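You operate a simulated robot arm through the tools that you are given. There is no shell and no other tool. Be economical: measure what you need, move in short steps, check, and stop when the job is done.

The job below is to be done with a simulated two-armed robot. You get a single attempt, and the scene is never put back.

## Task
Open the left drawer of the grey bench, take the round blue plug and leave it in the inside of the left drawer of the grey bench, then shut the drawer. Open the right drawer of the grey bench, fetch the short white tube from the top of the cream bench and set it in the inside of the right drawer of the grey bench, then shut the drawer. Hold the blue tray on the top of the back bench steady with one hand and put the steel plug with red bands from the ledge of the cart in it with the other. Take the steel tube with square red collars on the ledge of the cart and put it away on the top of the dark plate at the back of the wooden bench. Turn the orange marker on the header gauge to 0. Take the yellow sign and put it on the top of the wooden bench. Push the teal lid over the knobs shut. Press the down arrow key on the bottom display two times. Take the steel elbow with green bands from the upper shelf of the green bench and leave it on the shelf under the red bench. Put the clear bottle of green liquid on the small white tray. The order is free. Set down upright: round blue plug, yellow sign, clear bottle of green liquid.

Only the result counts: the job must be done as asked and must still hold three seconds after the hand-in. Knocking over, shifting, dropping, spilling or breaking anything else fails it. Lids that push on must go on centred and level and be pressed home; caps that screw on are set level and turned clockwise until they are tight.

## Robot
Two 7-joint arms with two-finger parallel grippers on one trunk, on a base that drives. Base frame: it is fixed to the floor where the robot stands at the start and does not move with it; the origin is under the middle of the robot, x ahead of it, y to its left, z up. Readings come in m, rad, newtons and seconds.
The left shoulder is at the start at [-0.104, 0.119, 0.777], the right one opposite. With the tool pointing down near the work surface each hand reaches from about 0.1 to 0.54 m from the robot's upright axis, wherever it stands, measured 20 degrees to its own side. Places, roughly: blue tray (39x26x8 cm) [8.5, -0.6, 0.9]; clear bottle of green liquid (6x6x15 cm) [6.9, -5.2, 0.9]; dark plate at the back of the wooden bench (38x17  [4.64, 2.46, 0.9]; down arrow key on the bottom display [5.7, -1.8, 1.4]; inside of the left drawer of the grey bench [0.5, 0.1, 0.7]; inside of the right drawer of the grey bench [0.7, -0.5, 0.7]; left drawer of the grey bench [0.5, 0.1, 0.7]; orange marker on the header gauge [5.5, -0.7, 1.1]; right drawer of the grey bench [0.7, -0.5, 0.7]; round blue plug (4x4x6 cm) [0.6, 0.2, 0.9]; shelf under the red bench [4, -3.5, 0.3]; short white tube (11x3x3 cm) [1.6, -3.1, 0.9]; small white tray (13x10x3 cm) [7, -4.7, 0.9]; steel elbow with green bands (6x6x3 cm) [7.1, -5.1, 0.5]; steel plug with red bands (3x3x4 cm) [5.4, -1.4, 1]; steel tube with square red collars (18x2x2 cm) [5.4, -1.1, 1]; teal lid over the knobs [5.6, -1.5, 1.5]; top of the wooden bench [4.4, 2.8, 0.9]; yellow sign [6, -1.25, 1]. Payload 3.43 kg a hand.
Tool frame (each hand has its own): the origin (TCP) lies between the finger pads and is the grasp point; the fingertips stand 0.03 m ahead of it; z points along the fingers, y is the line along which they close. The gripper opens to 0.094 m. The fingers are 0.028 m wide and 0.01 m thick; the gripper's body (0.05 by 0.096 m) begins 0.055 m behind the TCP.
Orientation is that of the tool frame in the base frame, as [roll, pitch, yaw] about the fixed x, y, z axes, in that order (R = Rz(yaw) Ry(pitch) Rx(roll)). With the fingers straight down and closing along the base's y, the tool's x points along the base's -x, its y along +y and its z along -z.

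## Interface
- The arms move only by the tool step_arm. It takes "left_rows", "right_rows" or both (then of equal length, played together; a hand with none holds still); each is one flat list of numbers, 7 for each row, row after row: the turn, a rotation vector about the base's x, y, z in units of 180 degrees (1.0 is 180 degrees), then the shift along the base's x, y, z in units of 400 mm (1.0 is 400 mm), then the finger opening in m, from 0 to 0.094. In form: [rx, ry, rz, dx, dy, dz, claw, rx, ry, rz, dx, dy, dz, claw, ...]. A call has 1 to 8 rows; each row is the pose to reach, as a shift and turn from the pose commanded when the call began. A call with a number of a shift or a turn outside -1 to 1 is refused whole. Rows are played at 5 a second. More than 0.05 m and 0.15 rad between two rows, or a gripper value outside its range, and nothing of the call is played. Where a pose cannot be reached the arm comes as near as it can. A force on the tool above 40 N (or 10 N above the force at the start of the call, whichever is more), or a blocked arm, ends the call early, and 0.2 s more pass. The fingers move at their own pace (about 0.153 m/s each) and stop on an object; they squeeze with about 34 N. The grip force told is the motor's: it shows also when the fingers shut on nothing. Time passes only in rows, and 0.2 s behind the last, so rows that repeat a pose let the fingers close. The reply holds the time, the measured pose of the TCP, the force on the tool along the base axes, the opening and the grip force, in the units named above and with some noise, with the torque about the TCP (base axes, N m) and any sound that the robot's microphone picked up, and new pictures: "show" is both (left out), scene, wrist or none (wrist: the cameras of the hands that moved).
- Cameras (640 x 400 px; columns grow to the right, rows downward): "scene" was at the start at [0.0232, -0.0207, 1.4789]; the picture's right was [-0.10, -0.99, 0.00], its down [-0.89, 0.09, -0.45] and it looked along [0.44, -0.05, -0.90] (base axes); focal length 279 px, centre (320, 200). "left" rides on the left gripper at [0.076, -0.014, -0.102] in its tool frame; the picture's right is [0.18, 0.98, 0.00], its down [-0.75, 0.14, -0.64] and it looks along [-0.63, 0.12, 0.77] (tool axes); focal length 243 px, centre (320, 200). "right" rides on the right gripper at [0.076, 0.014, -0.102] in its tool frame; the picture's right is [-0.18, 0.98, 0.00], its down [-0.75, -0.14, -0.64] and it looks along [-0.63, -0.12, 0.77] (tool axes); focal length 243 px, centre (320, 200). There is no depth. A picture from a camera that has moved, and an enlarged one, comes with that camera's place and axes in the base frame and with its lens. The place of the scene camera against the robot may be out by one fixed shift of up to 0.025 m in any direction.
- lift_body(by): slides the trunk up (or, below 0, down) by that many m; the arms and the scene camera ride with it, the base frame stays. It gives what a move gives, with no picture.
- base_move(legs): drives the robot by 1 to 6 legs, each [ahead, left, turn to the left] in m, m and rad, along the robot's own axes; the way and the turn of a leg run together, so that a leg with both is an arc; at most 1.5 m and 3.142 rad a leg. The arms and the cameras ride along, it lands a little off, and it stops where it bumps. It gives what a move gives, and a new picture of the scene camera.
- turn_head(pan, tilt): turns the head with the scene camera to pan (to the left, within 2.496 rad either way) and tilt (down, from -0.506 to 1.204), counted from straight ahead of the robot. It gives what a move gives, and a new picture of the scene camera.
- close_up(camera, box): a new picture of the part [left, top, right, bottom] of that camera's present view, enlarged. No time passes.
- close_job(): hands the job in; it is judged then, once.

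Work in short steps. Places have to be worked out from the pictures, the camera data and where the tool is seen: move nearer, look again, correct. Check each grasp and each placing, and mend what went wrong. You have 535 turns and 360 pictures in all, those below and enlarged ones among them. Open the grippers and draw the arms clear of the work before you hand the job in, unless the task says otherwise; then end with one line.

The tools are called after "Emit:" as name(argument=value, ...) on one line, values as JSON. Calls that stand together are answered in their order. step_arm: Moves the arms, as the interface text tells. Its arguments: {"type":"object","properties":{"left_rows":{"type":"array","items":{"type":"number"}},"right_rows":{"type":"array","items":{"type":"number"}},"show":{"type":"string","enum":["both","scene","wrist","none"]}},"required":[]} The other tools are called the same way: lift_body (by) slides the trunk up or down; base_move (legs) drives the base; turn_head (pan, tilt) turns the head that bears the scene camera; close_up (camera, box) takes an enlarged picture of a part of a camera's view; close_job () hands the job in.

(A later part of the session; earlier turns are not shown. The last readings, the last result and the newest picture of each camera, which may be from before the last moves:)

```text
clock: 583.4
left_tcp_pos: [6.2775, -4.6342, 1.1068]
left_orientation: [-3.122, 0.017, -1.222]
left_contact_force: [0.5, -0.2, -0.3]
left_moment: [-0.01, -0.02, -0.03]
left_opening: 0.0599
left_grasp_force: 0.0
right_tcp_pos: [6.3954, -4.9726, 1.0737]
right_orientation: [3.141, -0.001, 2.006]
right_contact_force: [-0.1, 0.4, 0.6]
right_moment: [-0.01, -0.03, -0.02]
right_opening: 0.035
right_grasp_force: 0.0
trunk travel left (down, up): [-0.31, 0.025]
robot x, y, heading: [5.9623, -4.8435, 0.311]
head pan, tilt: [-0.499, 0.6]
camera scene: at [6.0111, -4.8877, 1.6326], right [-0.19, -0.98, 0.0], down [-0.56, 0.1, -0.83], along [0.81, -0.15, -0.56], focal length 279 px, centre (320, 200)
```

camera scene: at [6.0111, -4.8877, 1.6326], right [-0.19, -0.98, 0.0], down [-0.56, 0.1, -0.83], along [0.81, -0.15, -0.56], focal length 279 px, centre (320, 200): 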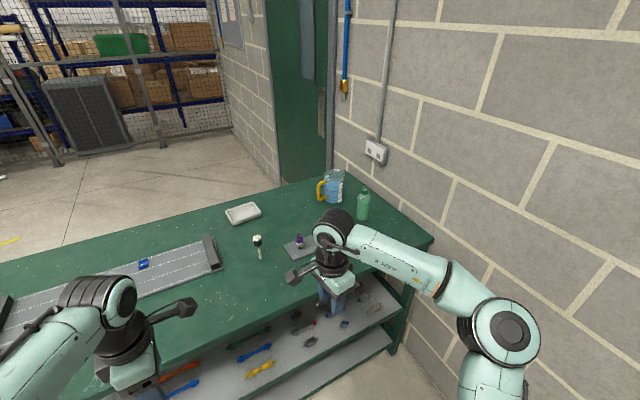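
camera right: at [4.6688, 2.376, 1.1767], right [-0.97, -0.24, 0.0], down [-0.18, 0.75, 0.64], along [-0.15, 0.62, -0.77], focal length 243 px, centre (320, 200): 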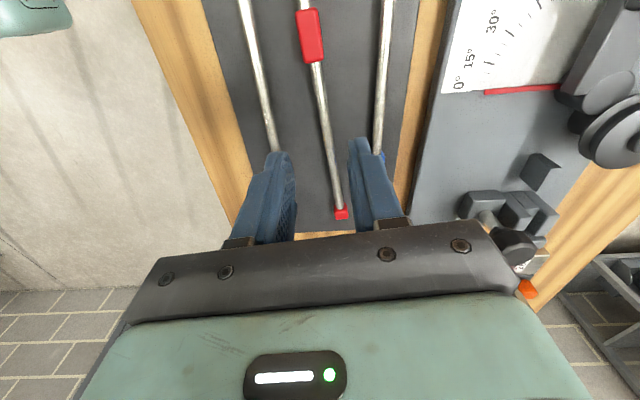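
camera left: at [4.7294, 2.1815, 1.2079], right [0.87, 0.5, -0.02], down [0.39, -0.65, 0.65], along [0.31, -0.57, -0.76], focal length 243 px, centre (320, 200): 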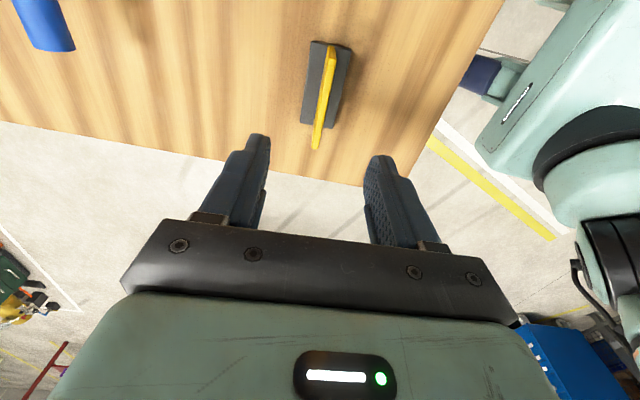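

The bottle is near [6.94, -5.244], with the wall just beyond. I'll use the left hand, tilted 45° forward. First I'll bring it to that pose here.

Emit:
step_arm(left_rows=[0.02076, -0.01021, -0.04018, 0, 0, 0.02, 0.08, 0.04152, -0.02042, -0.08036, 0, 0, 0.04, 0.08, 0.06228, -0.03063, -0.12054, 0, 0, 0.06, 0.08, 0.08304, -0.04084, -0.16072, 0, 0, 0.08, 0.08, 0.1038, -0.05105, -0.2009, 0, 0, 0.1, 0.08, 0.12456, -0.06126, -0.24108, 0, 0, 0.1, 0.08], show="none")

Emit:
step_arm(left_rows=[0.02076, -0.01021, -0.04018, 0, 0, 0, 0.08, 0.04152, -0.02042, -0.08036, 0, 0, 0, 0.08, 0.06228, -0.03063, -0.12054, 0, 0, 0, 0.08, 0.08304, -0.04084, -0.16072, 0, 0, 0, 0.08, 0.1038, -0.05105, -0.2009, 0, 0, 0, 0.08, 0.12456, -0.06126, -0.24108, 0, 0, 0, 0.08], show="none")

Emit:
base_move(legs=[[0, 0, -1.06], [0.35, 0.04, 0]])

Emit:
turn_head(pan=0.3, tilt=0.7)

```text
clock: 584.8
left_tcp_pos: [6.2775, -4.6345, 1.1482]
left_orientation: [-2.938, 0.405, -1.951]
left_contact_force: [0.3, -0.2, -0.2]
left_moment: [0.02, 0.01, 0.02]
left_opening: 0.0799
left_grasp_force: 0.0
right_tcp_pos: [6.3959, -4.9729, 1.0736]
right_orientation: [3.138, -0.001, 2.004]
right_contact_force: [-0.8, -0.4, 0.9]
right_moment: [0.02, 0.0, -0.01]
right_opening: 0.0349
right_grasp_force: 0.0
trunk travel left (down, up): [-0.31, 0.025]
robot x, y, heading: [5.9625, -4.8438, 0.313]
head pan, tilt: [-0.499, 0.6]
```

```text
clock: 586.2
left_tcp_pos: [6.2783, -4.633, 1.1474]
left_orientation: [-3.124, 0.806, -2.83]
left_contact_force: [0.2, 0.7, 0.0]
left_moment: [-0.01, -0.04, 0.03]
left_opening: 0.0798
left_grasp_force: 0.1
right_tcp_pos: [6.3964, -4.9717, 1.0737]
right_orientation: [3.139, 0.0, 2.004]
right_contact_force: [0.7, -0.5, -0.1]
right_moment: [-0.01, -0.03, -0.01]
right_opening: 0.0348
right_grasp_force: 0.1
trunk travel left (down, up): [-0.31, 0.025]
robot x, y, heading: [5.9658, -4.8412, 0.307]
head pan, tilt: [-0.499, 0.6]
```

```text
clock: 591.1
left_tcp_pos: [6.5876, -5.2216, 1.1464]
left_orientation: [-3.12, 0.805, 2.403]
left_contact_force: [-0.5, 1.2, -0.8]
left_moment: [-0.03, -0.02, -0.02]
left_opening: 0.08
left_grasp_force: 0.1
right_tcp_pos: [6.3518, -5.4903, 1.0743]
right_orientation: [3.142, -0.001, 0.951]
right_contact_force: [-0.5, 0.0, 1.0]
right_moment: [0.0, 0.02, -0.02]
right_opening: 0.0349
right_grasp_force: 0.2
trunk travel left (down, up): [-0.31, 0.025]
robot x, y, heading: [6.2519, -5.0501, -0.739]
head pan, tilt: [-0.499, 0.6]
camera scene: at [6.2495, -5.119, 1.6325], right [-0.95, -0.32, 0.0], down [-0.18, 0.53, -0.83], along [0.27, -0.78, -0.56], focal length 279 px, centre (320, 200)
```

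scene: 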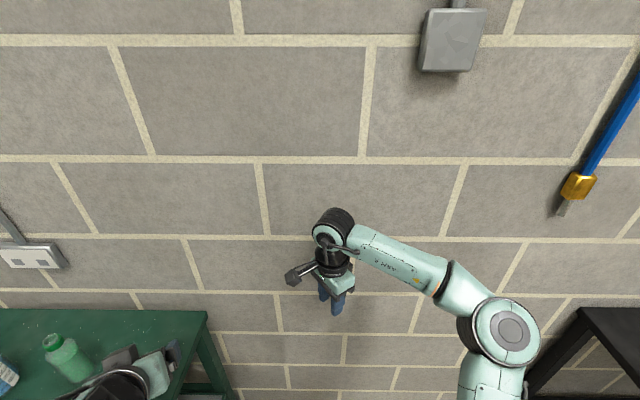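

```text
clock: 592.2
left_tcp_pos: [6.588, -5.2227, 1.1465]
left_orientation: [-3.121, 0.806, 2.403]
left_contact_force: [0.0, -0.8, 0.7]
left_moment: [-0.01, -0.01, -0.04]
left_opening: 0.0799
left_grasp_force: 0.0
right_tcp_pos: [6.3514, -5.4921, 1.0736]
right_orientation: [3.139, -0.002, 0.951]
right_contact_force: [0.1, 0.4, 0.0]
right_moment: [-0.03, 0.0, 0.01]
right_opening: 0.0349
right_grasp_force: 0.0
trunk travel left (down, up): [-0.31, 0.025]
robot x, y, heading: [6.2517, -5.0542, -0.741]
head pan, tilt: [0.3, 0.7]
camera scene: at [6.2976, -5.0718, 1.624], right [-0.43, -0.9, 0.0], down [-0.58, 0.28, -0.76], along [0.69, -0.33, -0.64], focal length 279 px, centre (320, 200)
```

scene: 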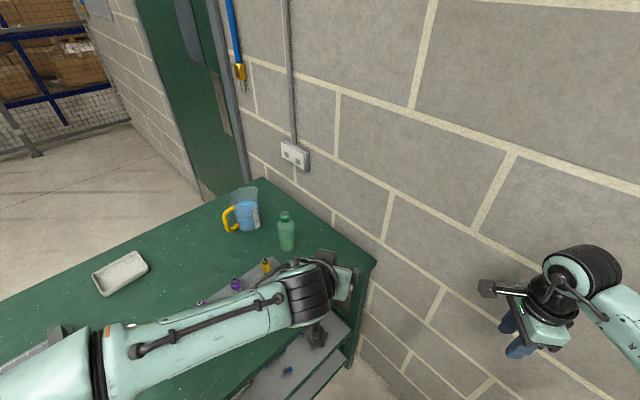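

The bottle is near [6.915, -5.246]. I'll step 0.1 m closer to the bench, then bring the tilted left hand to a pre-grasp short of the bottle.

Emit:
base_move(legs=[[0.049, 0.087, 0]])

Emit:
step_arm(left_rows=[0, 0, 0.036, 0.08, -0.018, -0.03, 0.085, 0, 0, 0.072, 0.16, -0.035, -0.07, 0.085, 0, 0, 0.108, 0.24, -0.053, -0.11, 0.085, 0, 0, 0.143, 0.33, -0.07, -0.16, 0.085])

```text
clock: 593.7
left_tcp_pos: [6.6805, -5.191, 1.1463]
left_orientation: [-3.119, 0.804, 2.403]
left_contact_force: [0.6, -0.2, 0.3]
left_moment: [0.02, 0.02, -0.04]
left_opening: 0.0799
left_grasp_force: 0.0
right_tcp_pos: [6.4444, -5.4621, 1.075]
right_orientation: [-3.141, -0.001, 0.951]
right_contact_force: [0.1, 0.4, 0.9]
right_moment: [0.0, 0.03, 0.01]
right_opening: 0.0351
right_grasp_force: 0.0
trunk travel left (down, up): [-0.31, 0.025]
robot x, y, heading: [6.3434, -5.0173, -0.743]
head pan, tilt: [0.3, 0.7]
camera scene: at [6.3904, -5.0414, 1.6239], right [-0.43, -0.9, 0.0], down [-0.58, 0.27, -0.76], along [0.69, -0.33, -0.64], focal length 279 px, centre (320, 200)
```

scene: 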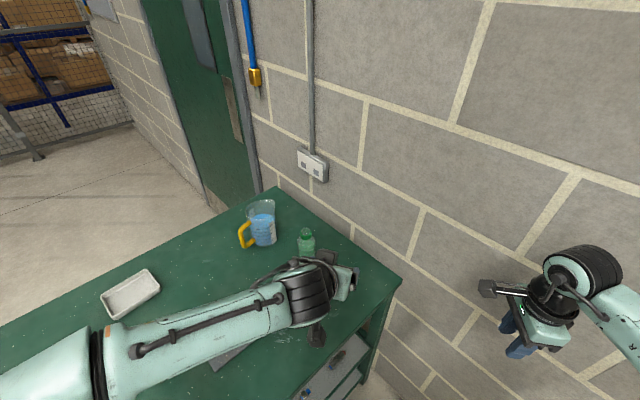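

```text
clock: 594.7
left_tcp_pos: [6.8136, -5.2194, 1.0821]
left_orientation: [-3.118, 0.804, 2.856]
left_contact_force: [0.6, 0.4, 0.8]
left_moment: [-0.01, 0.06, 0.02]
left_opening: 0.0849
left_grasp_force: 0.1
right_tcp_pos: [6.4454, -5.4621, 1.0744]
right_orientation: [-3.141, -0.002, 0.952]
right_contact_force: [0.5, 1.0, -0.1]
right_moment: [-0.02, 0.01, -0.03]
right_opening: 0.0349
right_grasp_force: 0.1
trunk travel left (down, up): [-0.31, 0.025]
robot x, y, heading: [6.3417, -5.0223, -0.742]
head pan, tilt: [0.3, 0.7]
camera scene: at [6.3913, -5.0425, 1.624], right [-0.43, -0.9, 0.0], down [-0.58, 0.28, -0.76], along [0.69, -0.33, -0.64], focal length 279 px, centre (320, 200)
camera left: at [6.6896, -5.1954, 1.0987], right [0.17, 0.97, -0.15], down [0.1, 0.13, 0.99], along [0.98, -0.18, -0.08], focal length 243 px, centre (320, 200)
```

scene: 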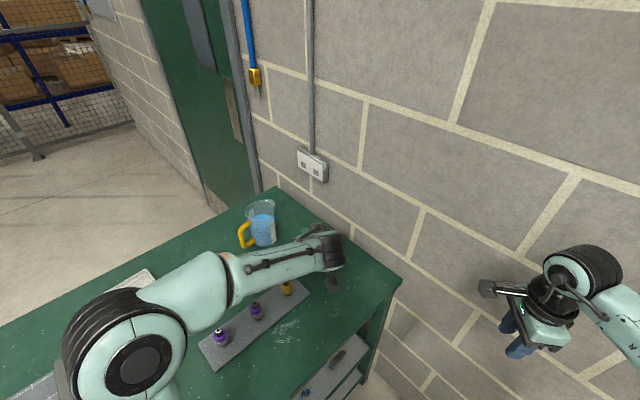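
left: 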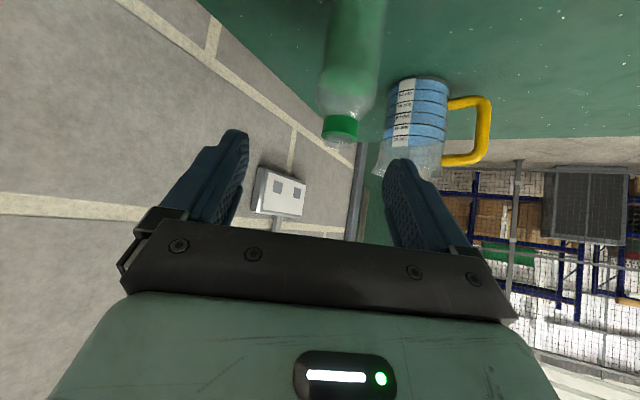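

The bottle is at about [6.905, -5.23], cap up (the wrist picture is upside down). I'll align, then advance along the tool axis to grip near z 0.972.

Emit:
step_arm(left_rows=[0, 0, 0, 0, 0.0425, -0.04, 0.085, 0, 0, 0, 0.0776, 0.0197, -0.118, 0.085, 0, 0, 0, 0.155, -0.003, -0.196, 0.085], show="wrist")

```text
clock: 595.5
left_tcp_pos: [6.8737, -5.2219, 1.0024]
left_orientation: [-3.118, 0.805, 2.853]
left_contact_force: [-0.3, 0.9, -0.2]
left_moment: [0.02, 0.05, 0.01]
left_opening: 0.0851
left_grasp_force: 0.0
right_tcp_pos: [6.4451, -5.4612, 1.0744]
right_orientation: [3.141, -0.003, 0.95]
right_contact_force: [-0.2, 0.4, -0.3]
right_moment: [-0.02, 0.02, 0.0]
right_opening: 0.0351
right_grasp_force: 0.0
trunk travel left (down, up): [-0.31, 0.025]
robot x, y, heading: [6.3428, -5.0233, -0.741]
head pan, tilt: [0.3, 0.7]
camera left: at [6.7496, -5.1971, 1.0181], right [0.17, 0.97, -0.15], down [0.1, 0.13, 0.99], along [0.98, -0.19, -0.08], focal length 243 px, centre (320, 200)
```

left: 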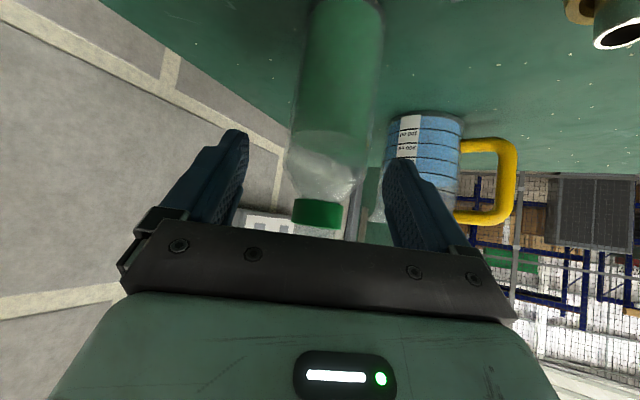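

The bottle is between the fingers. I'll advance the last 4.5 cm and close.

Emit:
step_arm(left_rows=[0, 0, 0, 0.04, -0.0117, -0.04, 0.085, 0, 0, 0, 0.078, -0.0228, -0.075, 0.085, 0, 0, 0, 0.078, -0.0228, -0.075, 0.03, 0, 0, 0, 0.078, -0.0228, -0.075, 0.0, 0, 0, 0, 0.078, -0.0228, -0.075, 0.0], show="wrist")

```text
clock: 596.7
left_tcp_pos: [6.905, -5.2298, 0.9724]
left_orientation: [-3.122, 0.805, 2.854]
left_contact_force: [0.8, 0.3, -0.4]
left_moment: [0.0, 0.01, 0.04]
left_opening: 0.0583
left_grasp_force: 34.2
right_tcp_pos: [6.4449, -5.4624, 1.0735]
right_orientation: [-3.141, -0.001, 0.952]
right_contact_force: [-0.4, 0.6, -0.2]
right_moment: [0.0, 0.0, 0.02]
right_opening: 0.0352
right_grasp_force: 0.0
trunk travel left (down, up): [-0.31, 0.025]
robot x, y, heading: [6.3436, -5.0224, -0.744]
head pan, tilt: [0.3, 0.7]
camera left: at [6.7809, -5.2048, 0.9883], right [0.17, 0.97, -0.15], down [0.1, 0.13, 0.99], along [0.98, -0.18, -0.08], focal length 243 px, centre (320, 200)
```

left: 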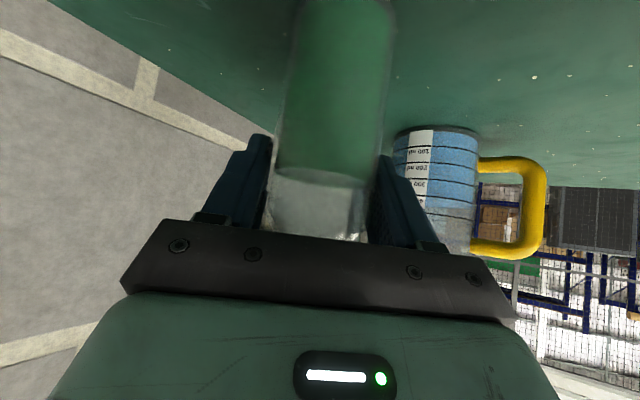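

The bottle is gripped. I'll lift straight up 15 cm and check.

Emit:
step_arm(left_rows=[0, 0, 0, 0, 0, 0.08, 0, 0, 0, 0, 0, 0, 0.17, 0, 0, 0, 0, 0, 0, 0.26, 0, 0, 0, 0, -0.03, 0.01, 0.34, 0])

```text
clock: 597.7
left_tcp_pos: [6.8935, -5.2265, 1.1092]
left_orientation: [-3.118, 0.805, 2.854]
left_contact_force: [0.2, 0.6, -2.7]
left_moment: [0.0, 0.01, -0.03]
left_opening: 0.0582
left_grasp_force: 34.0
right_tcp_pos: [6.4455, -5.4627, 1.0734]
right_orientation: [3.14, -0.002, 0.951]
right_contact_force: [0.7, -0.5, 0.9]
right_moment: [0.03, -0.03, -0.01]
right_opening: 0.0349
right_grasp_force: 0.1
trunk travel left (down, up): [-0.31, 0.025]
robot x, y, heading: [6.3433, -5.0206, -0.743]
head pan, tilt: [0.3, 0.7]
camera scene: at [6.3896, -5.0413, 1.6239], right [-0.43, -0.9, 0.0], down [-0.58, 0.27, -0.77], along [0.69, -0.33, -0.64], focal length 279 px, centre (320, 200)
camera left: at [6.7682, -5.202, 1.125], right [0.17, 0.97, -0.15], down [0.1, 0.13, 0.99], along [0.98, -0.18, -0.08], focal length 243 px, centre (320, 200)
```

scene: 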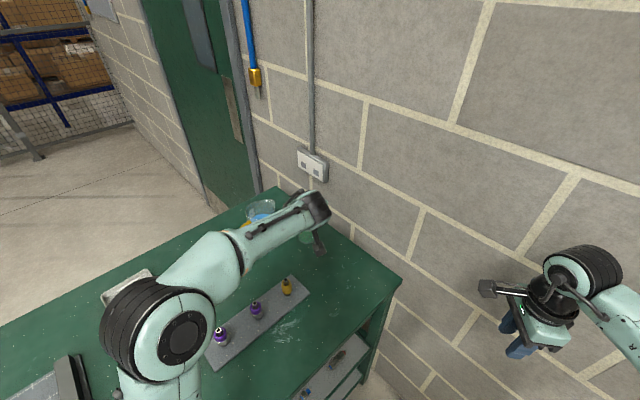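
left: 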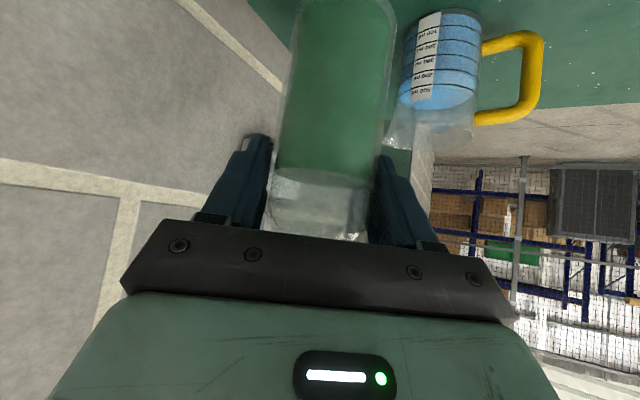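

Held upright. I'll back away from the bench, turn to face along the gap, and go round to the other side.

Emit:
base_move(legs=[[-0.15, -0.26, 0], [0, 0, 1.055]])

Emit:
base_move(legs=[[-0.05, 1.15, 0], [1.0, 0, 0], [1.05, 0, 0]])

```text
clock: 603.2
left_tcp_pos: [6.5103, -4.7396, 1.1086]
left_orientation: [-3.121, 0.803, -2.385]
left_contact_force: [0.8, 0.5, -2.2]
left_moment: [-0.02, 0.0, 0.0]
left_opening: 0.0579
left_grasp_force: 33.8
right_tcp_pos: [6.4888, -5.2452, 1.0736]
right_orientation: [-3.141, -0.002, 1.994]
right_contact_force: [-0.6, -0.9, -0.6]
right_moment: [0.01, 0.0, 0.01]
right_opening: 0.0352
right_grasp_force: 0.0
trunk travel left (down, up): [-0.31, 0.025]
robot x, y, heading: [6.0557, -5.1121, 0.296]
head pan, tilt: [0.3, 0.7]
camera scene: at [6.0874, -5.09, 1.6239], right [0.57, -0.82, 0.0], down [-0.53, -0.36, -0.76], along [0.63, 0.43, -0.64], focal length 279 px, centre (320, 200)
```

scene: 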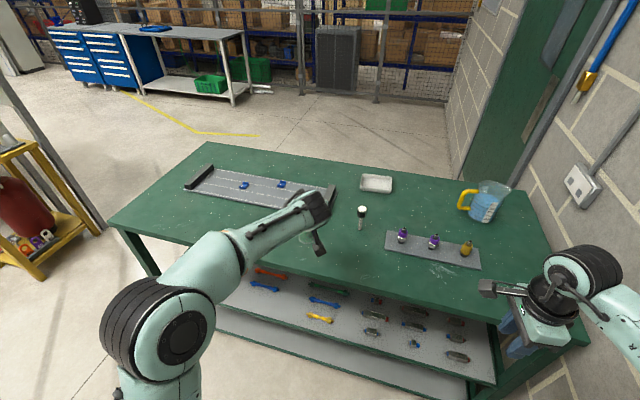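

```text
clock: 615.6
left_tcp_pos: [6.4354, -3.5399, 1.1061]
left_orientation: [-3.12, 0.796, -2.38]
left_contact_force: [1.3, 0.5, -3.3]
left_moment: [-0.04, 0.05, -0.03]
left_opening: 0.0579
left_grasp_force: 33.2
right_tcp_pos: [6.4191, -4.0435, 1.0715]
right_orientation: [-3.138, -0.004, 2.006]
right_contact_force: [0.6, 1.1, 0.3]
right_moment: [-0.02, 0.05, 0.02]
right_opening: 0.0348
right_grasp_force: 0.0
trunk travel left (down, up): [-0.31, 0.025]
robot x, y, heading: [5.9791, -3.9128, 0.311]
head pan, tilt: [0.3, 0.7]
stopped in leg 2: the robot was blocked; the commanded pose is now the measured one
camera scene: at [6.0171, -3.8933, 1.624], right [0.58, -0.82, 0.0], down [-0.53, -0.37, -0.76], along [0.62, 0.44, -0.65], focal length 279 px, centre (320, 200)
```

scene: 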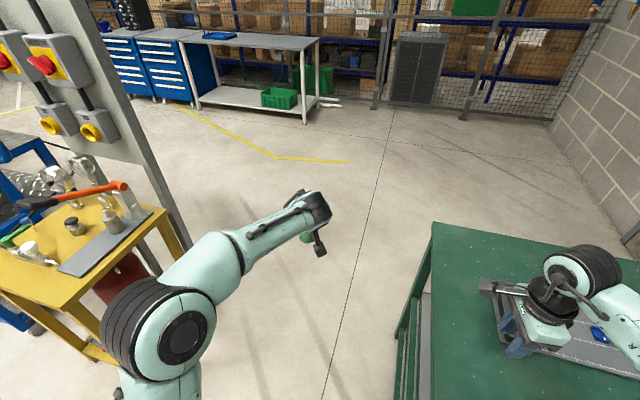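

I've bumped near the green bench's corner, so I'll back up slightly, shift left 0.22 m and continue slowly.

Emit:
base_move(legs=[[-0.08, 0.22, 0], [0.5, 0, 0]])

```text
clock: 620.7
left_tcp_pos: [6.7579, -3.1986, 1.1088]
left_orientation: [-3.116, 0.803, -2.371]
left_contact_force: [0.0, 0.3, -3.4]
left_moment: [0.0, -0.02, -0.03]
left_opening: 0.0575
left_grasp_force: 33.9
right_tcp_pos: [6.7448, -3.7029, 1.0735]
right_orientation: [3.14, -0.003, 2.011]
right_contact_force: [0.0, -0.5, 0.4]
right_moment: [-0.02, 0.02, -0.01]
right_opening: 0.0354
right_grasp_force: 0.1
trunk travel left (down, up): [-0.31, 0.025]
robot x, y, heading: [6.31, -3.5788, 0.321]
head pan, tilt: [0.3, 0.7]
camera scene: at [6.3394, -3.5546, 1.6238], right [0.58, -0.81, 0.0], down [-0.52, -0.38, -0.76], along [0.62, 0.45, -0.64], focal length 279 px, centre (320, 200)
```

scene: 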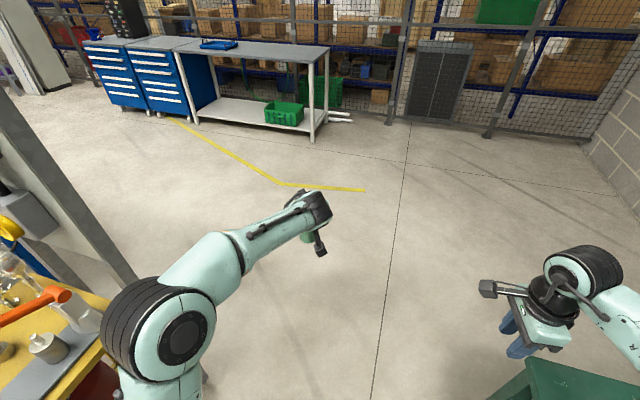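

There's clearance on both sides, so I'll continue ahead through the gap.

Emit:
base_move(legs=[[0.7, 0, 0], [0.75, -0.1, 0], [0, 0, 1.57], [0, 0, 1.57]])

Emit:
turn_head(pan=0.4, tilt=0.6)

```text
clock: 635.9
left_tcp_pos: [7.2677, -3.5539, 1.1078]
left_orientation: [-3.118, 0.803, 0.727]
left_contact_force: [-0.5, 0.3, -2.3]
left_moment: [0.0, -0.01, 0.01]
left_opening: 0.0573
left_grasp_force: 34.0
right_tcp_pos: [7.3032, -3.0508, 1.073]
right_orientation: [3.141, -0.003, -1.175]
right_contact_force: [-0.7, 0.8, 1.2]
right_moment: [0.02, 0.02, 0.0]
right_opening: 0.0349
right_grasp_force: 0.0
trunk travel left (down, up): [-0.31, 0.025]
robot x, y, heading: [7.7346, -3.1936, -2.863]
head pan, tilt: [0.3, 0.7]
camera scene: at [7.707, -3.2446, 1.6239], right [-0.55, 0.84, 0.0], down [0.54, 0.35, -0.76], along [-0.64, -0.42, -0.64], focal length 279 px, centre (320, 200)
```

scene: 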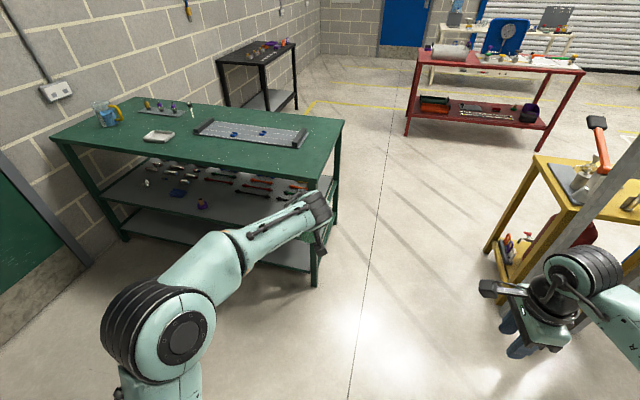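

```text
clock: 636.6
left_tcp_pos: [7.2674, -3.5523, 1.1071]
left_orientation: [-3.117, 0.802, 0.727]
left_contact_force: [-0.1, -0.2, -2.8]
left_moment: [0.0, -0.02, 0.01]
left_opening: 0.0574
left_grasp_force: 33.6
right_tcp_pos: [7.3036, -3.0505, 1.0742]
right_orientation: [-3.14, -0.004, -1.176]
right_contact_force: [0.3, -0.4, 1.5]
right_moment: [0.01, -0.02, -0.01]
right_opening: 0.0349
right_grasp_force: 0.1
trunk travel left (down, up): [-0.31, 0.025]
robot x, y, heading: [7.7296, -3.1955, -2.861]
head pan, tilt: [0.4, 0.6]
camera scene: at [7.7092, -3.2535, 1.6325], right [-0.63, 0.78, 0.0], down [0.44, 0.35, -0.82], along [-0.64, -0.52, -0.57], focal length 279 px, centre (320, 200)
```

scene: 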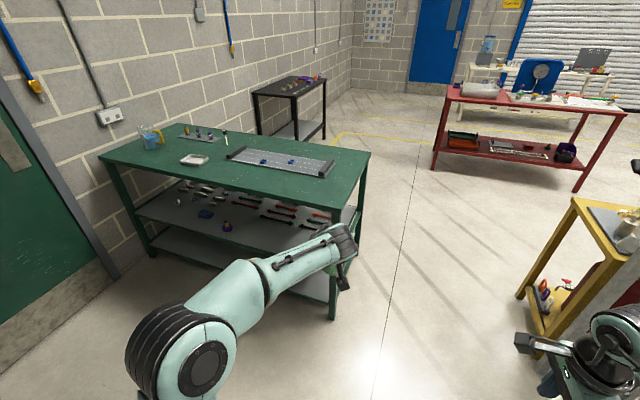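

The tray is near [7.03, -4.77]. I'll move left along the bench and then in, to bring the bottle above it.

Emit:
base_move(legs=[[0, 1.09, 0], [0.4, 0, 0]])

Emit:
turn_head(pan=0.2, tilt=0.8)

Emit:
close_up(camera="left", box=[0, 0, 640, 400])

```text
clock: 648.5
left_tcp_pos: [7.1906, -4.7146, 1.1087]
left_orientation: [-3.117, 0.802, 0.725]
left_contact_force: [0.3, -0.8, -1.9]
left_moment: [-0.03, 0.04, 0.01]
left_opening: 0.057
left_grasp_force: 33.9
right_tcp_pos: [7.2269, -4.2124, 1.0742]
right_orientation: [3.142, -0.002, -1.178]
right_contact_force: [-0.2, 0.8, -0.1]
right_moment: [0.04, 0.02, 0.03]
right_opening: 0.035
right_grasp_force: 0.1
trunk travel left (down, up): [-0.31, 0.025]
robot x, y, heading: [7.6579, -4.3614, -2.868]
head pan, tilt: [0.4, 0.6]
camera scene: at [7.6319, -4.4157, 1.6325], right [-0.63, 0.78, 0.0], down [0.44, 0.35, -0.83], along [-0.64, -0.52, -0.56], focal length 279 px, centre (320, 200)
```

scene: 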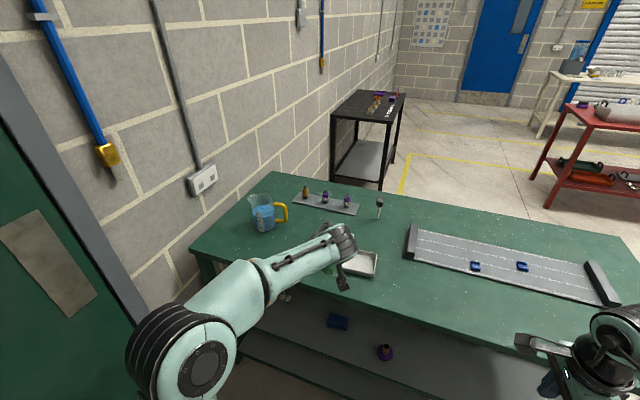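

```text
clock: 649.2
left_tcp_pos: [7.1902, -4.7142, 1.1083]
left_orientation: [-3.118, 0.804, 0.724]
left_contact_force: [-0.1, -0.5, -1.9]
left_moment: [0.01, -0.02, -0.01]
left_opening: 0.0573
left_grasp_force: 34.0
right_tcp_pos: [7.2265, -4.2125, 1.0737]
right_orientation: [3.141, -0.003, -1.177]
right_contact_force: [-0.6, -0.6, -0.1]
right_moment: [0.0, -0.02, 0.03]
right_opening: 0.0351
right_grasp_force: 0.0
trunk travel left (down, up): [-0.31, 0.025]
robot x, y, heading: [7.6574, -4.3622, -2.866]
head pan, tilt: [0.201, 0.799]
camera scene: at [7.6292, -4.3975, 1.6157], right [-0.46, 0.89, 0.0], down [0.64, 0.33, -0.7], along [-0.62, -0.32, -0.72], focal length 279 px, centre (320, 200)
```

scene: 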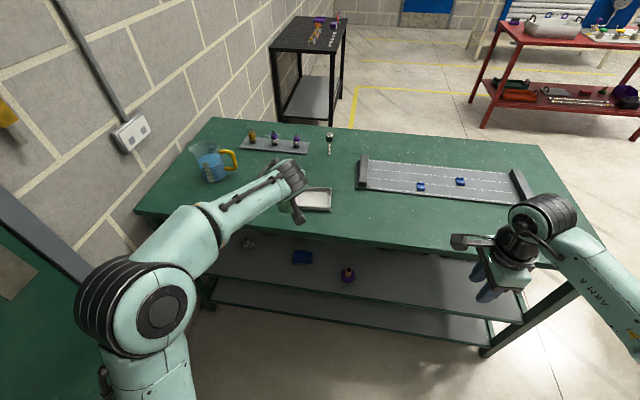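

```text
1.00 times, centred on (320, 200) of left (not enlarged: the box is as wide or as high as the picture)
camera zoom: at [7.2782, -4.6219, 1.1244], right [0.73, -0.66, -0.15], down [0.06, -0.16, 0.99], along [-0.68, -0.73, -0.08], focal length 243 px, centre (320, 200)
```

zoom: 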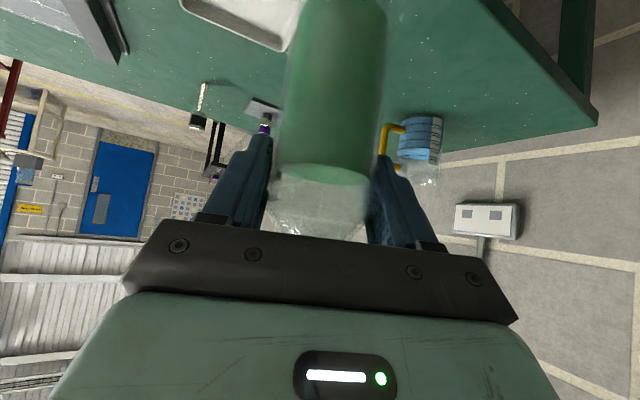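

The tray's centre is near [7.0, -4.75]. I'll drive 0.19 m ahead to bring the bottle over it.

Emit:
base_move(legs=[[0.19, -0.017, 0]])

Emit:
close_up(camera="left", box=[0, 0, 640, 400])

Emit:
close_up(camera="scene", box=[240, 150, 400, 250])

```text
clock: 650.8
left_tcp_pos: [7.0043, -4.7478, 1.1079]
left_orientation: [-3.118, 0.802, 0.723]
left_contact_force: [0.4, -0.3, -1.6]
left_moment: [0.01, 0.01, 0.02]
left_opening: 0.0576
left_grasp_force: 33.7
right_tcp_pos: [7.0413, -4.2449, 1.0737]
right_orientation: [-3.141, -0.004, -1.178]
right_contact_force: [0.1, 0.4, 0.6]
right_moment: [0.0, -0.02, -0.01]
right_opening: 0.0351
right_grasp_force: 0.1
trunk travel left (down, up): [-0.31, 0.025]
robot x, y, heading: [7.4699, -4.3892, -2.867]
head pan, tilt: [0.201, 0.799]
camera scene: at [7.4442, -4.4315, 1.6155], right [-0.46, 0.89, 0.0], down [0.64, 0.33, -0.7], along [-0.62, -0.32, -0.72], focal length 279 px, centre (320, 200)
```

scene: 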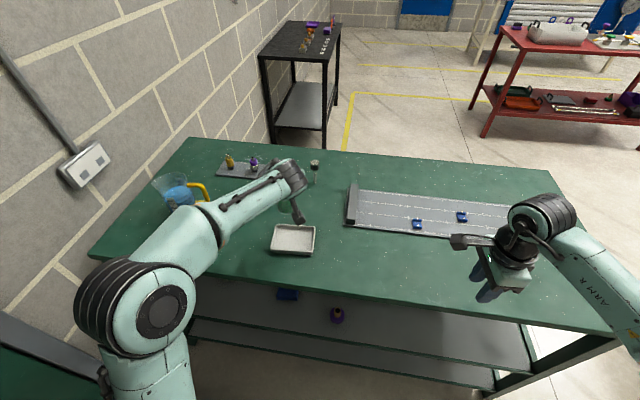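

```text
1.00 times, centred on (320, 200) of left (not enlarged: the box is as wide or as high as the picture)
camera zoom: at [7.0926, -4.6549, 1.1242], right [0.73, -0.66, -0.15], down [0.06, -0.16, 0.99], along [-0.68, -0.73, -0.08], focal length 243 px, centre (320, 200)
```

zoom: 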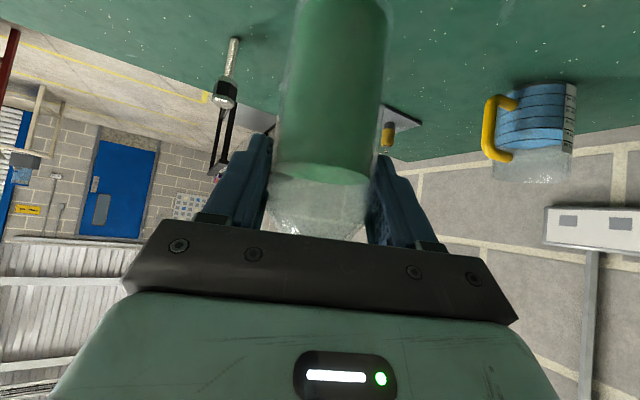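

```text
4.00 times, centred on (320, 200) of scene
camera zoom: at [7.4442, -4.4315, 1.6155], right [-0.46, 0.89, 0.0], down [0.64, 0.33, -0.7], along [-0.62, -0.32, -0.72], focal length 1118 px, centre (320, 200)
```

zoom: 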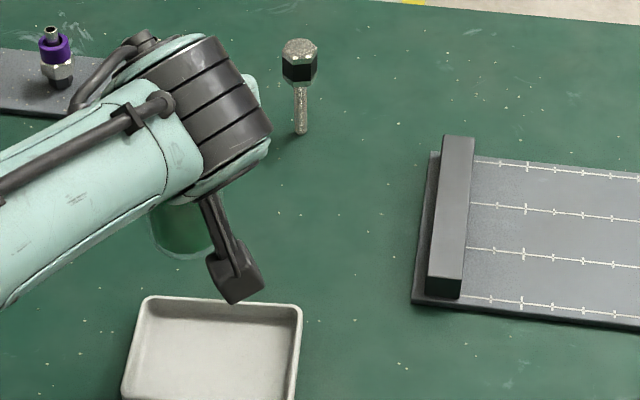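

The bottle is almost over the tray's centre. I'll shift 9 mm and lower to just above it.

Emit:
step_arm(left_rows=[0, 0, 0, -0.007, 0.022, -0.08, 0, 0, 0, 0, -0.007, 0.022, -0.17, 0, 0, 0, 0, -0.007, 0.022, -0.25, 0, 0, 0, 0, -0.007, 0.022, -0.29, 0])

Emit:
close_up(camera="scene", box=[240, 180, 368, 280])

```text
clock: 651.8
left_tcp_pos: [7.0015, -4.7393, 0.9938]
left_orientation: [-3.115, 0.804, 0.723]
left_contact_force: [-0.5, 0.3, -1.7]
left_moment: [0.04, -0.05, 0.02]
left_opening: 0.0576
left_grasp_force: 34.2
right_tcp_pos: [7.0426, -4.2453, 1.0725]
right_orientation: [-3.14, -0.003, -1.177]
right_contact_force: [-0.4, -0.5, 0.4]
right_moment: [-0.01, -0.03, 0.05]
right_opening: 0.035
right_grasp_force: 0.1
trunk travel left (down, up): [-0.31, 0.025]
robot x, y, heading: [7.4698, -4.3918, -2.868]
head pan, tilt: [0.201, 0.799]
camera scene: at [7.4445, -4.4313, 1.6157], right [-0.46, 0.89, 0.0], down [0.64, 0.33, -0.7], along [-0.62, -0.32, -0.72], focal length 279 px, centre (320, 200)
camera left: at [7.0905, -4.6466, 1.0094], right [0.73, -0.66, -0.15], down [0.06, -0.16, 0.99], along [-0.68, -0.73, -0.08], focal length 243 px, centre (320, 200)
```

scene: 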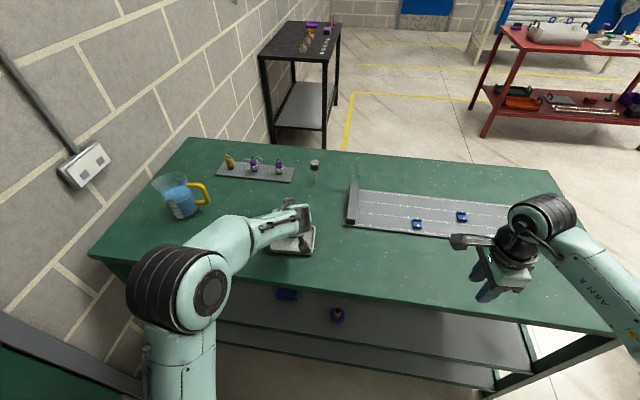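
left: 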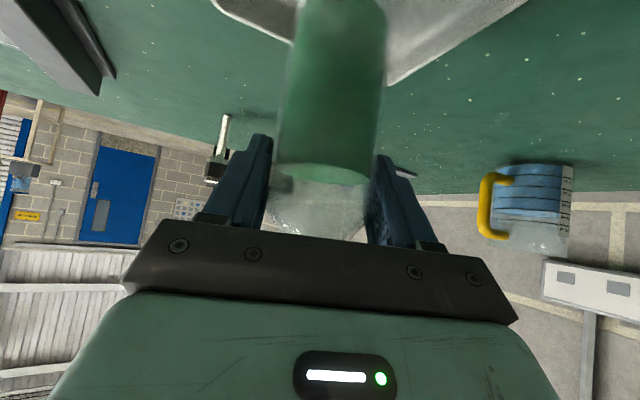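

```text
4.00 times, centred on (304, 230) of scene
camera zoom: at [7.4445, -4.4313, 1.6157], right [-0.46, 0.89, 0.0], down [0.64, 0.33, -0.7], along [-0.62, -0.32, -0.72], focal length 1118 px, centre (384, 80)
```

zoom: 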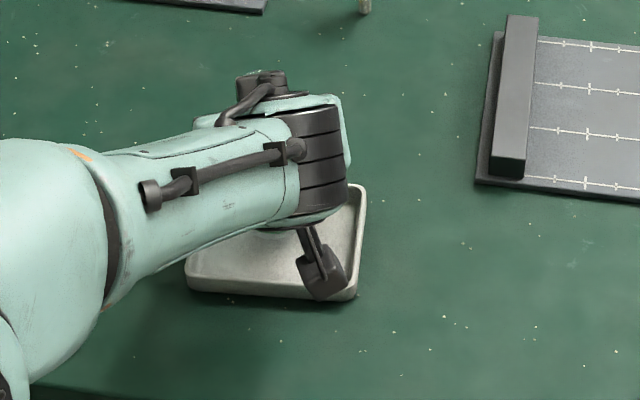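

From the tray's corners in the wrist view, I should shift about 8 mm toward me. Then I'll lower slowly to contact.

Emit:
step_arm(left_rows=[0, 0, 0, 0.02, 0.006, 0, 0, 0, 0, 0, 0.02, 0.006, -0.015, 0, 0, 0, 0, 0.02, 0.006, -0.025, 0, 0, 0, 0, 0.02, 0.006, -0.035, 0, 0, 0, 0, 0.02, 0.006, -0.045, 0, 0, 0, 0, 0.02, 0.006, -0.055, 0, 0, 0, 0, 0.02, 0.006, -0.065, 0], show="wrist")

```text
clock: 653.4
left_tcp_pos: [7.0089, -4.7365, 0.9713]
left_orientation: [-3.112, 0.808, 0.725]
left_contact_force: [-3.8, -2.2, 24.3]
left_moment: [-0.04, 0.05, -0.14]
left_opening: 0.0591
left_grasp_force: 33.4
right_tcp_pos: [7.044, -4.2448, 1.0739]
right_orientation: [3.14, -0.005, -1.178]
right_contact_force: [0.2, -0.5, -1.0]
right_moment: [-0.03, 0.01, 0.02]
right_opening: 0.035
right_grasp_force: 0.0
trunk travel left (down, up): [-0.31, 0.025]
robot x, y, heading: [7.4688, -4.389, -2.865]
head pan, tilt: [0.201, 0.799]
camera left: at [7.0977, -4.6438, 0.9849], right [0.73, -0.66, -0.15], down [0.06, -0.16, 0.99], along [-0.68, -0.73, -0.08], focal length 243 px, centre (320, 200)
```

left: 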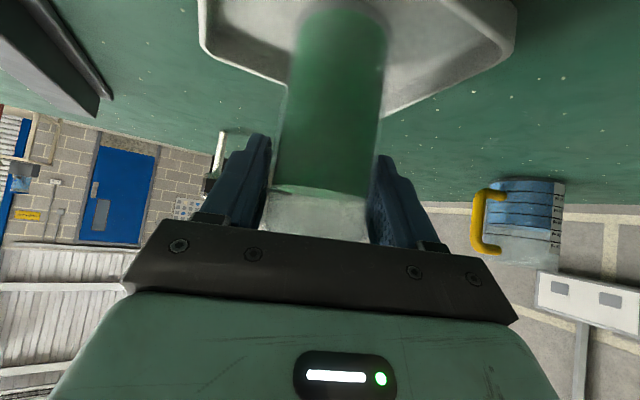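

The bottle is in the tray with firm contact. I'll ease up 1 mm, open, and retreat back along the tool axis.

Emit:
step_arm(left_rows=[0, 0, 0, 0, 0, 0.003, 0, 0, 0, 0, 0, 0, 0.003, 0.065, 0, 0, 0, 0, 0, 0.003, 0.085, 0, 0, 0, 0.05, 0.045, 0.07, 0.085, 0, 0, 0, 0.105, 0.092, 0.14, 0.085, 0, 0, 0, 0.16, 0.14, 0.21, 0.085], show="both")

```text
clock: 654.8
left_tcp_pos: [7.0752, -4.6807, 1.0514]
left_orientation: [-3.119, 0.802, 0.721]
left_contact_force: [-0.3, 0.1, 0.4]
left_moment: [0.03, 0.03, -0.02]
left_opening: 0.0849
left_grasp_force: 0.0
right_tcp_pos: [7.0431, -4.2448, 1.0738]
right_orientation: [3.14, -0.005, -1.177]
right_contact_force: [0.3, -0.1, -0.2]
right_moment: [0.01, -0.01, 0.0]
right_opening: 0.035
right_grasp_force: 0.0
trunk travel left (down, up): [-0.31, 0.025]
robot x, y, heading: [7.4697, -4.3971, -2.864]
head pan, tilt: [0.201, 0.799]
camera scene: at [7.4454, -4.431, 1.6157], right [-0.46, 0.89, 0.0], down [0.64, 0.33, -0.7], along [-0.62, -0.32, -0.72], focal length 279 px, centre (320, 200)
camera left: at [7.1633, -4.5879, 1.0675], right [0.73, -0.66, -0.15], down [0.06, -0.16, 0.99], along [-0.68, -0.73, -0.08], focal length 243 px, centre (320, 200)
```

scene: 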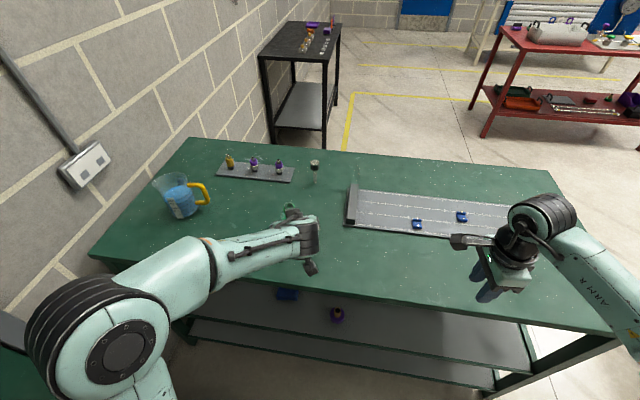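
left: 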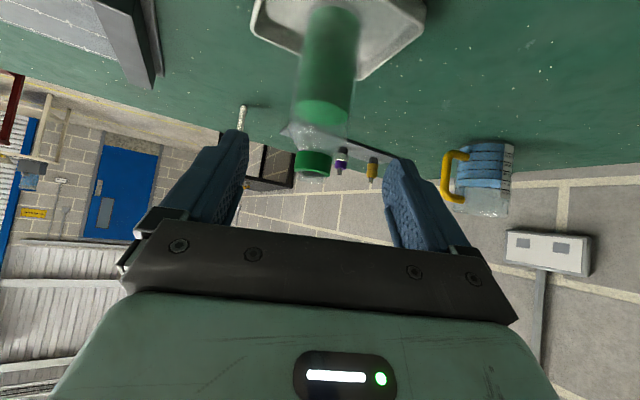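

The bottle stands upright in the white tray. Now the steel elbow: I'll raise the hand clear, back off, lower the trunk and look at the upper shelf.

Emit:
step_arm(left_rows=[0, 0, 0, 0.06, 0.05, 0.08, 0.08, 0, 0, 0, 0.12, 0.1, 0.15, 0.08], show="none")

Emit:
base_move(legs=[[-0.65, 0.0, 0]])

Emit:
lift_body(by=-0.3)

Emit:
turn_head(pan=0.4, tilt=0.45)

```text
clock: 655.4
left_tcp_pos: [7.1228, -4.6406, 1.1101]
left_orientation: [-3.116, 0.805, 0.722]
left_contact_force: [-0.5, -0.5, 0.6]
left_moment: [0.0, -0.01, 0.01]
left_opening: 0.0801
left_grasp_force: 0.1
right_tcp_pos: [7.0423, -4.2455, 1.0738]
right_orientation: [-3.141, -0.005, -1.178]
right_contact_force: [0.9, -0.2, 0.5]
right_moment: [0.01, 0.0, -0.03]
right_opening: 0.0349
right_grasp_force: 0.0
trunk travel left (down, up): [-0.31, 0.025]
robot x, y, heading: [7.4703, -4.3916, -2.864]
head pan, tilt: [0.201, 0.799]
```

```text
clock: 659.0
left_tcp_pos: [7.7505, -4.4641, 1.1095]
left_orientation: [-3.117, 0.803, 0.723]
left_contact_force: [-0.6, 0.6, 0.4]
left_moment: [0.01, -0.02, 0.01]
left_opening: 0.0799
left_grasp_force: 0.0
right_tcp_pos: [7.6701, -4.0691, 1.0738]
right_orientation: [-3.141, -0.005, -1.176]
right_contact_force: [-0.4, 0.2, -0.1]
right_moment: [0.0, 0.04, -0.05]
right_opening: 0.0348
right_grasp_force: 0.2
trunk travel left (down, up): [-0.31, 0.025]
robot x, y, heading: [8.0957, -4.2132, -2.868]
head pan, tilt: [0.201, 0.799]
camera scene: at [8.0732, -4.2545, 1.6158], right [-0.46, 0.89, 0.0], down [0.64, 0.33, -0.7], along [-0.62, -0.32, -0.72], focal length 279 px, centre (320, 200)
```

scene: 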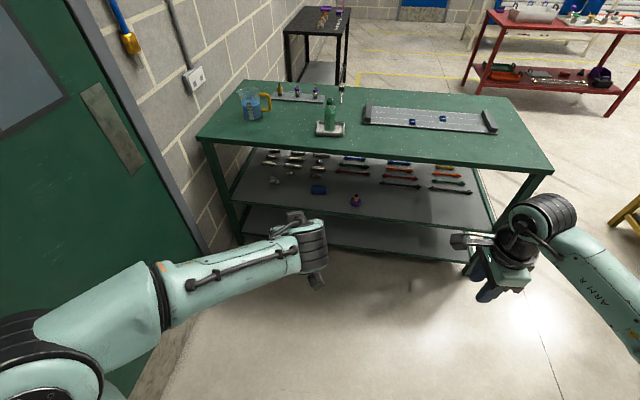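

```text
clock: 662.0
left_tcp_pos: [7.7524, -4.4662, 0.8089]
left_orientation: [-3.117, 0.804, 0.724]
left_contact_force: [0.6, 0.0, 0.0]
left_moment: [-0.02, 0.0, 0.01]
left_opening: 0.0798
left_grasp_force: 0.1
right_tcp_pos: [7.6702, -4.0704, 0.7734]
right_orientation: [-3.141, -0.003, -1.178]
right_contact_force: [0.0, 0.0, 0.6]
right_moment: [0.0, 0.01, 0.02]
right_opening: 0.0351
right_grasp_force: 0.0
trunk travel left (down, up): [-0.01, 0.325]
robot x, y, heading: [8.0998, -4.2177, -2.867]
head pan, tilt: [0.201, 0.799]
```

```text
clock: 662.9
left_tcp_pos: [7.7511, -4.4654, 0.8097]
left_orientation: [-3.118, 0.8, 0.724]
left_contact_force: [0.2, -0.1, -0.1]
left_moment: [0.0, 0.02, -0.01]
left_opening: 0.0802
left_grasp_force: 0.1
right_tcp_pos: [7.6697, -4.0696, 0.7732]
right_orientation: [-3.142, -0.005, -1.177]
right_contact_force: [0.1, -0.5, -0.5]
right_moment: [0.0, 0.03, 0.01]
right_opening: 0.0351
right_grasp_force: 0.0
trunk travel left (down, up): [-0.01, 0.325]
robot x, y, heading: [8.0969, -4.2151, -2.863]
head pan, tilt: [0.4, 0.45]
camera scene: at [8.026, -4.2883, 1.3368], right [-0.62, 0.78, 0.0], down [0.34, 0.27, -0.9], along [-0.7, -0.56, -0.44], focal length 279 px, centre (320, 200)
```

scene: 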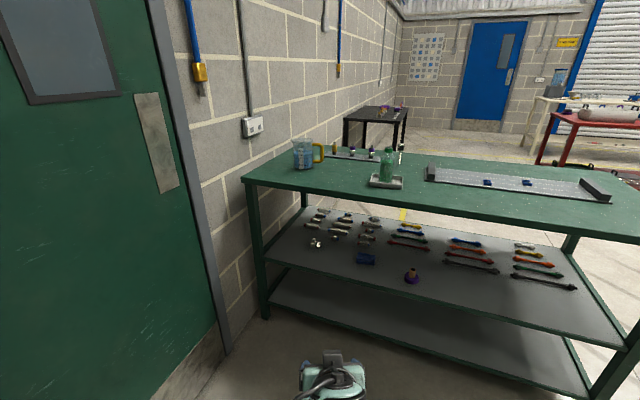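

Emit:
close_up(camera="scene", box=[270, 195, 430, 295])

```text
4.00 times, centred on (350, 245) of scene
camera zoom: at [8.026, -4.2883, 1.3368], right [-0.62, 0.78, 0.0], down [0.34, 0.27, -0.9], along [-0.7, -0.56, -0.44], focal length 1118 px, centre (200, 20)
```

zoom: 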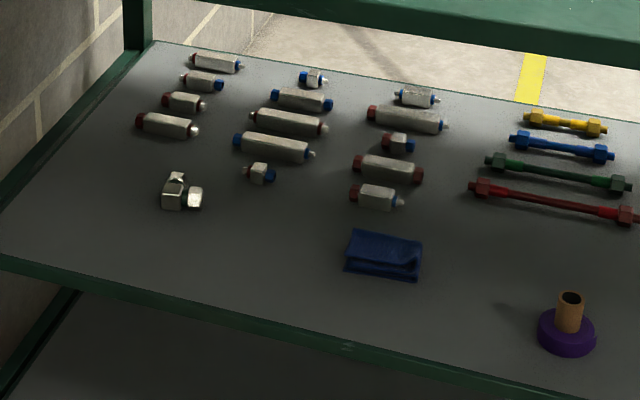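

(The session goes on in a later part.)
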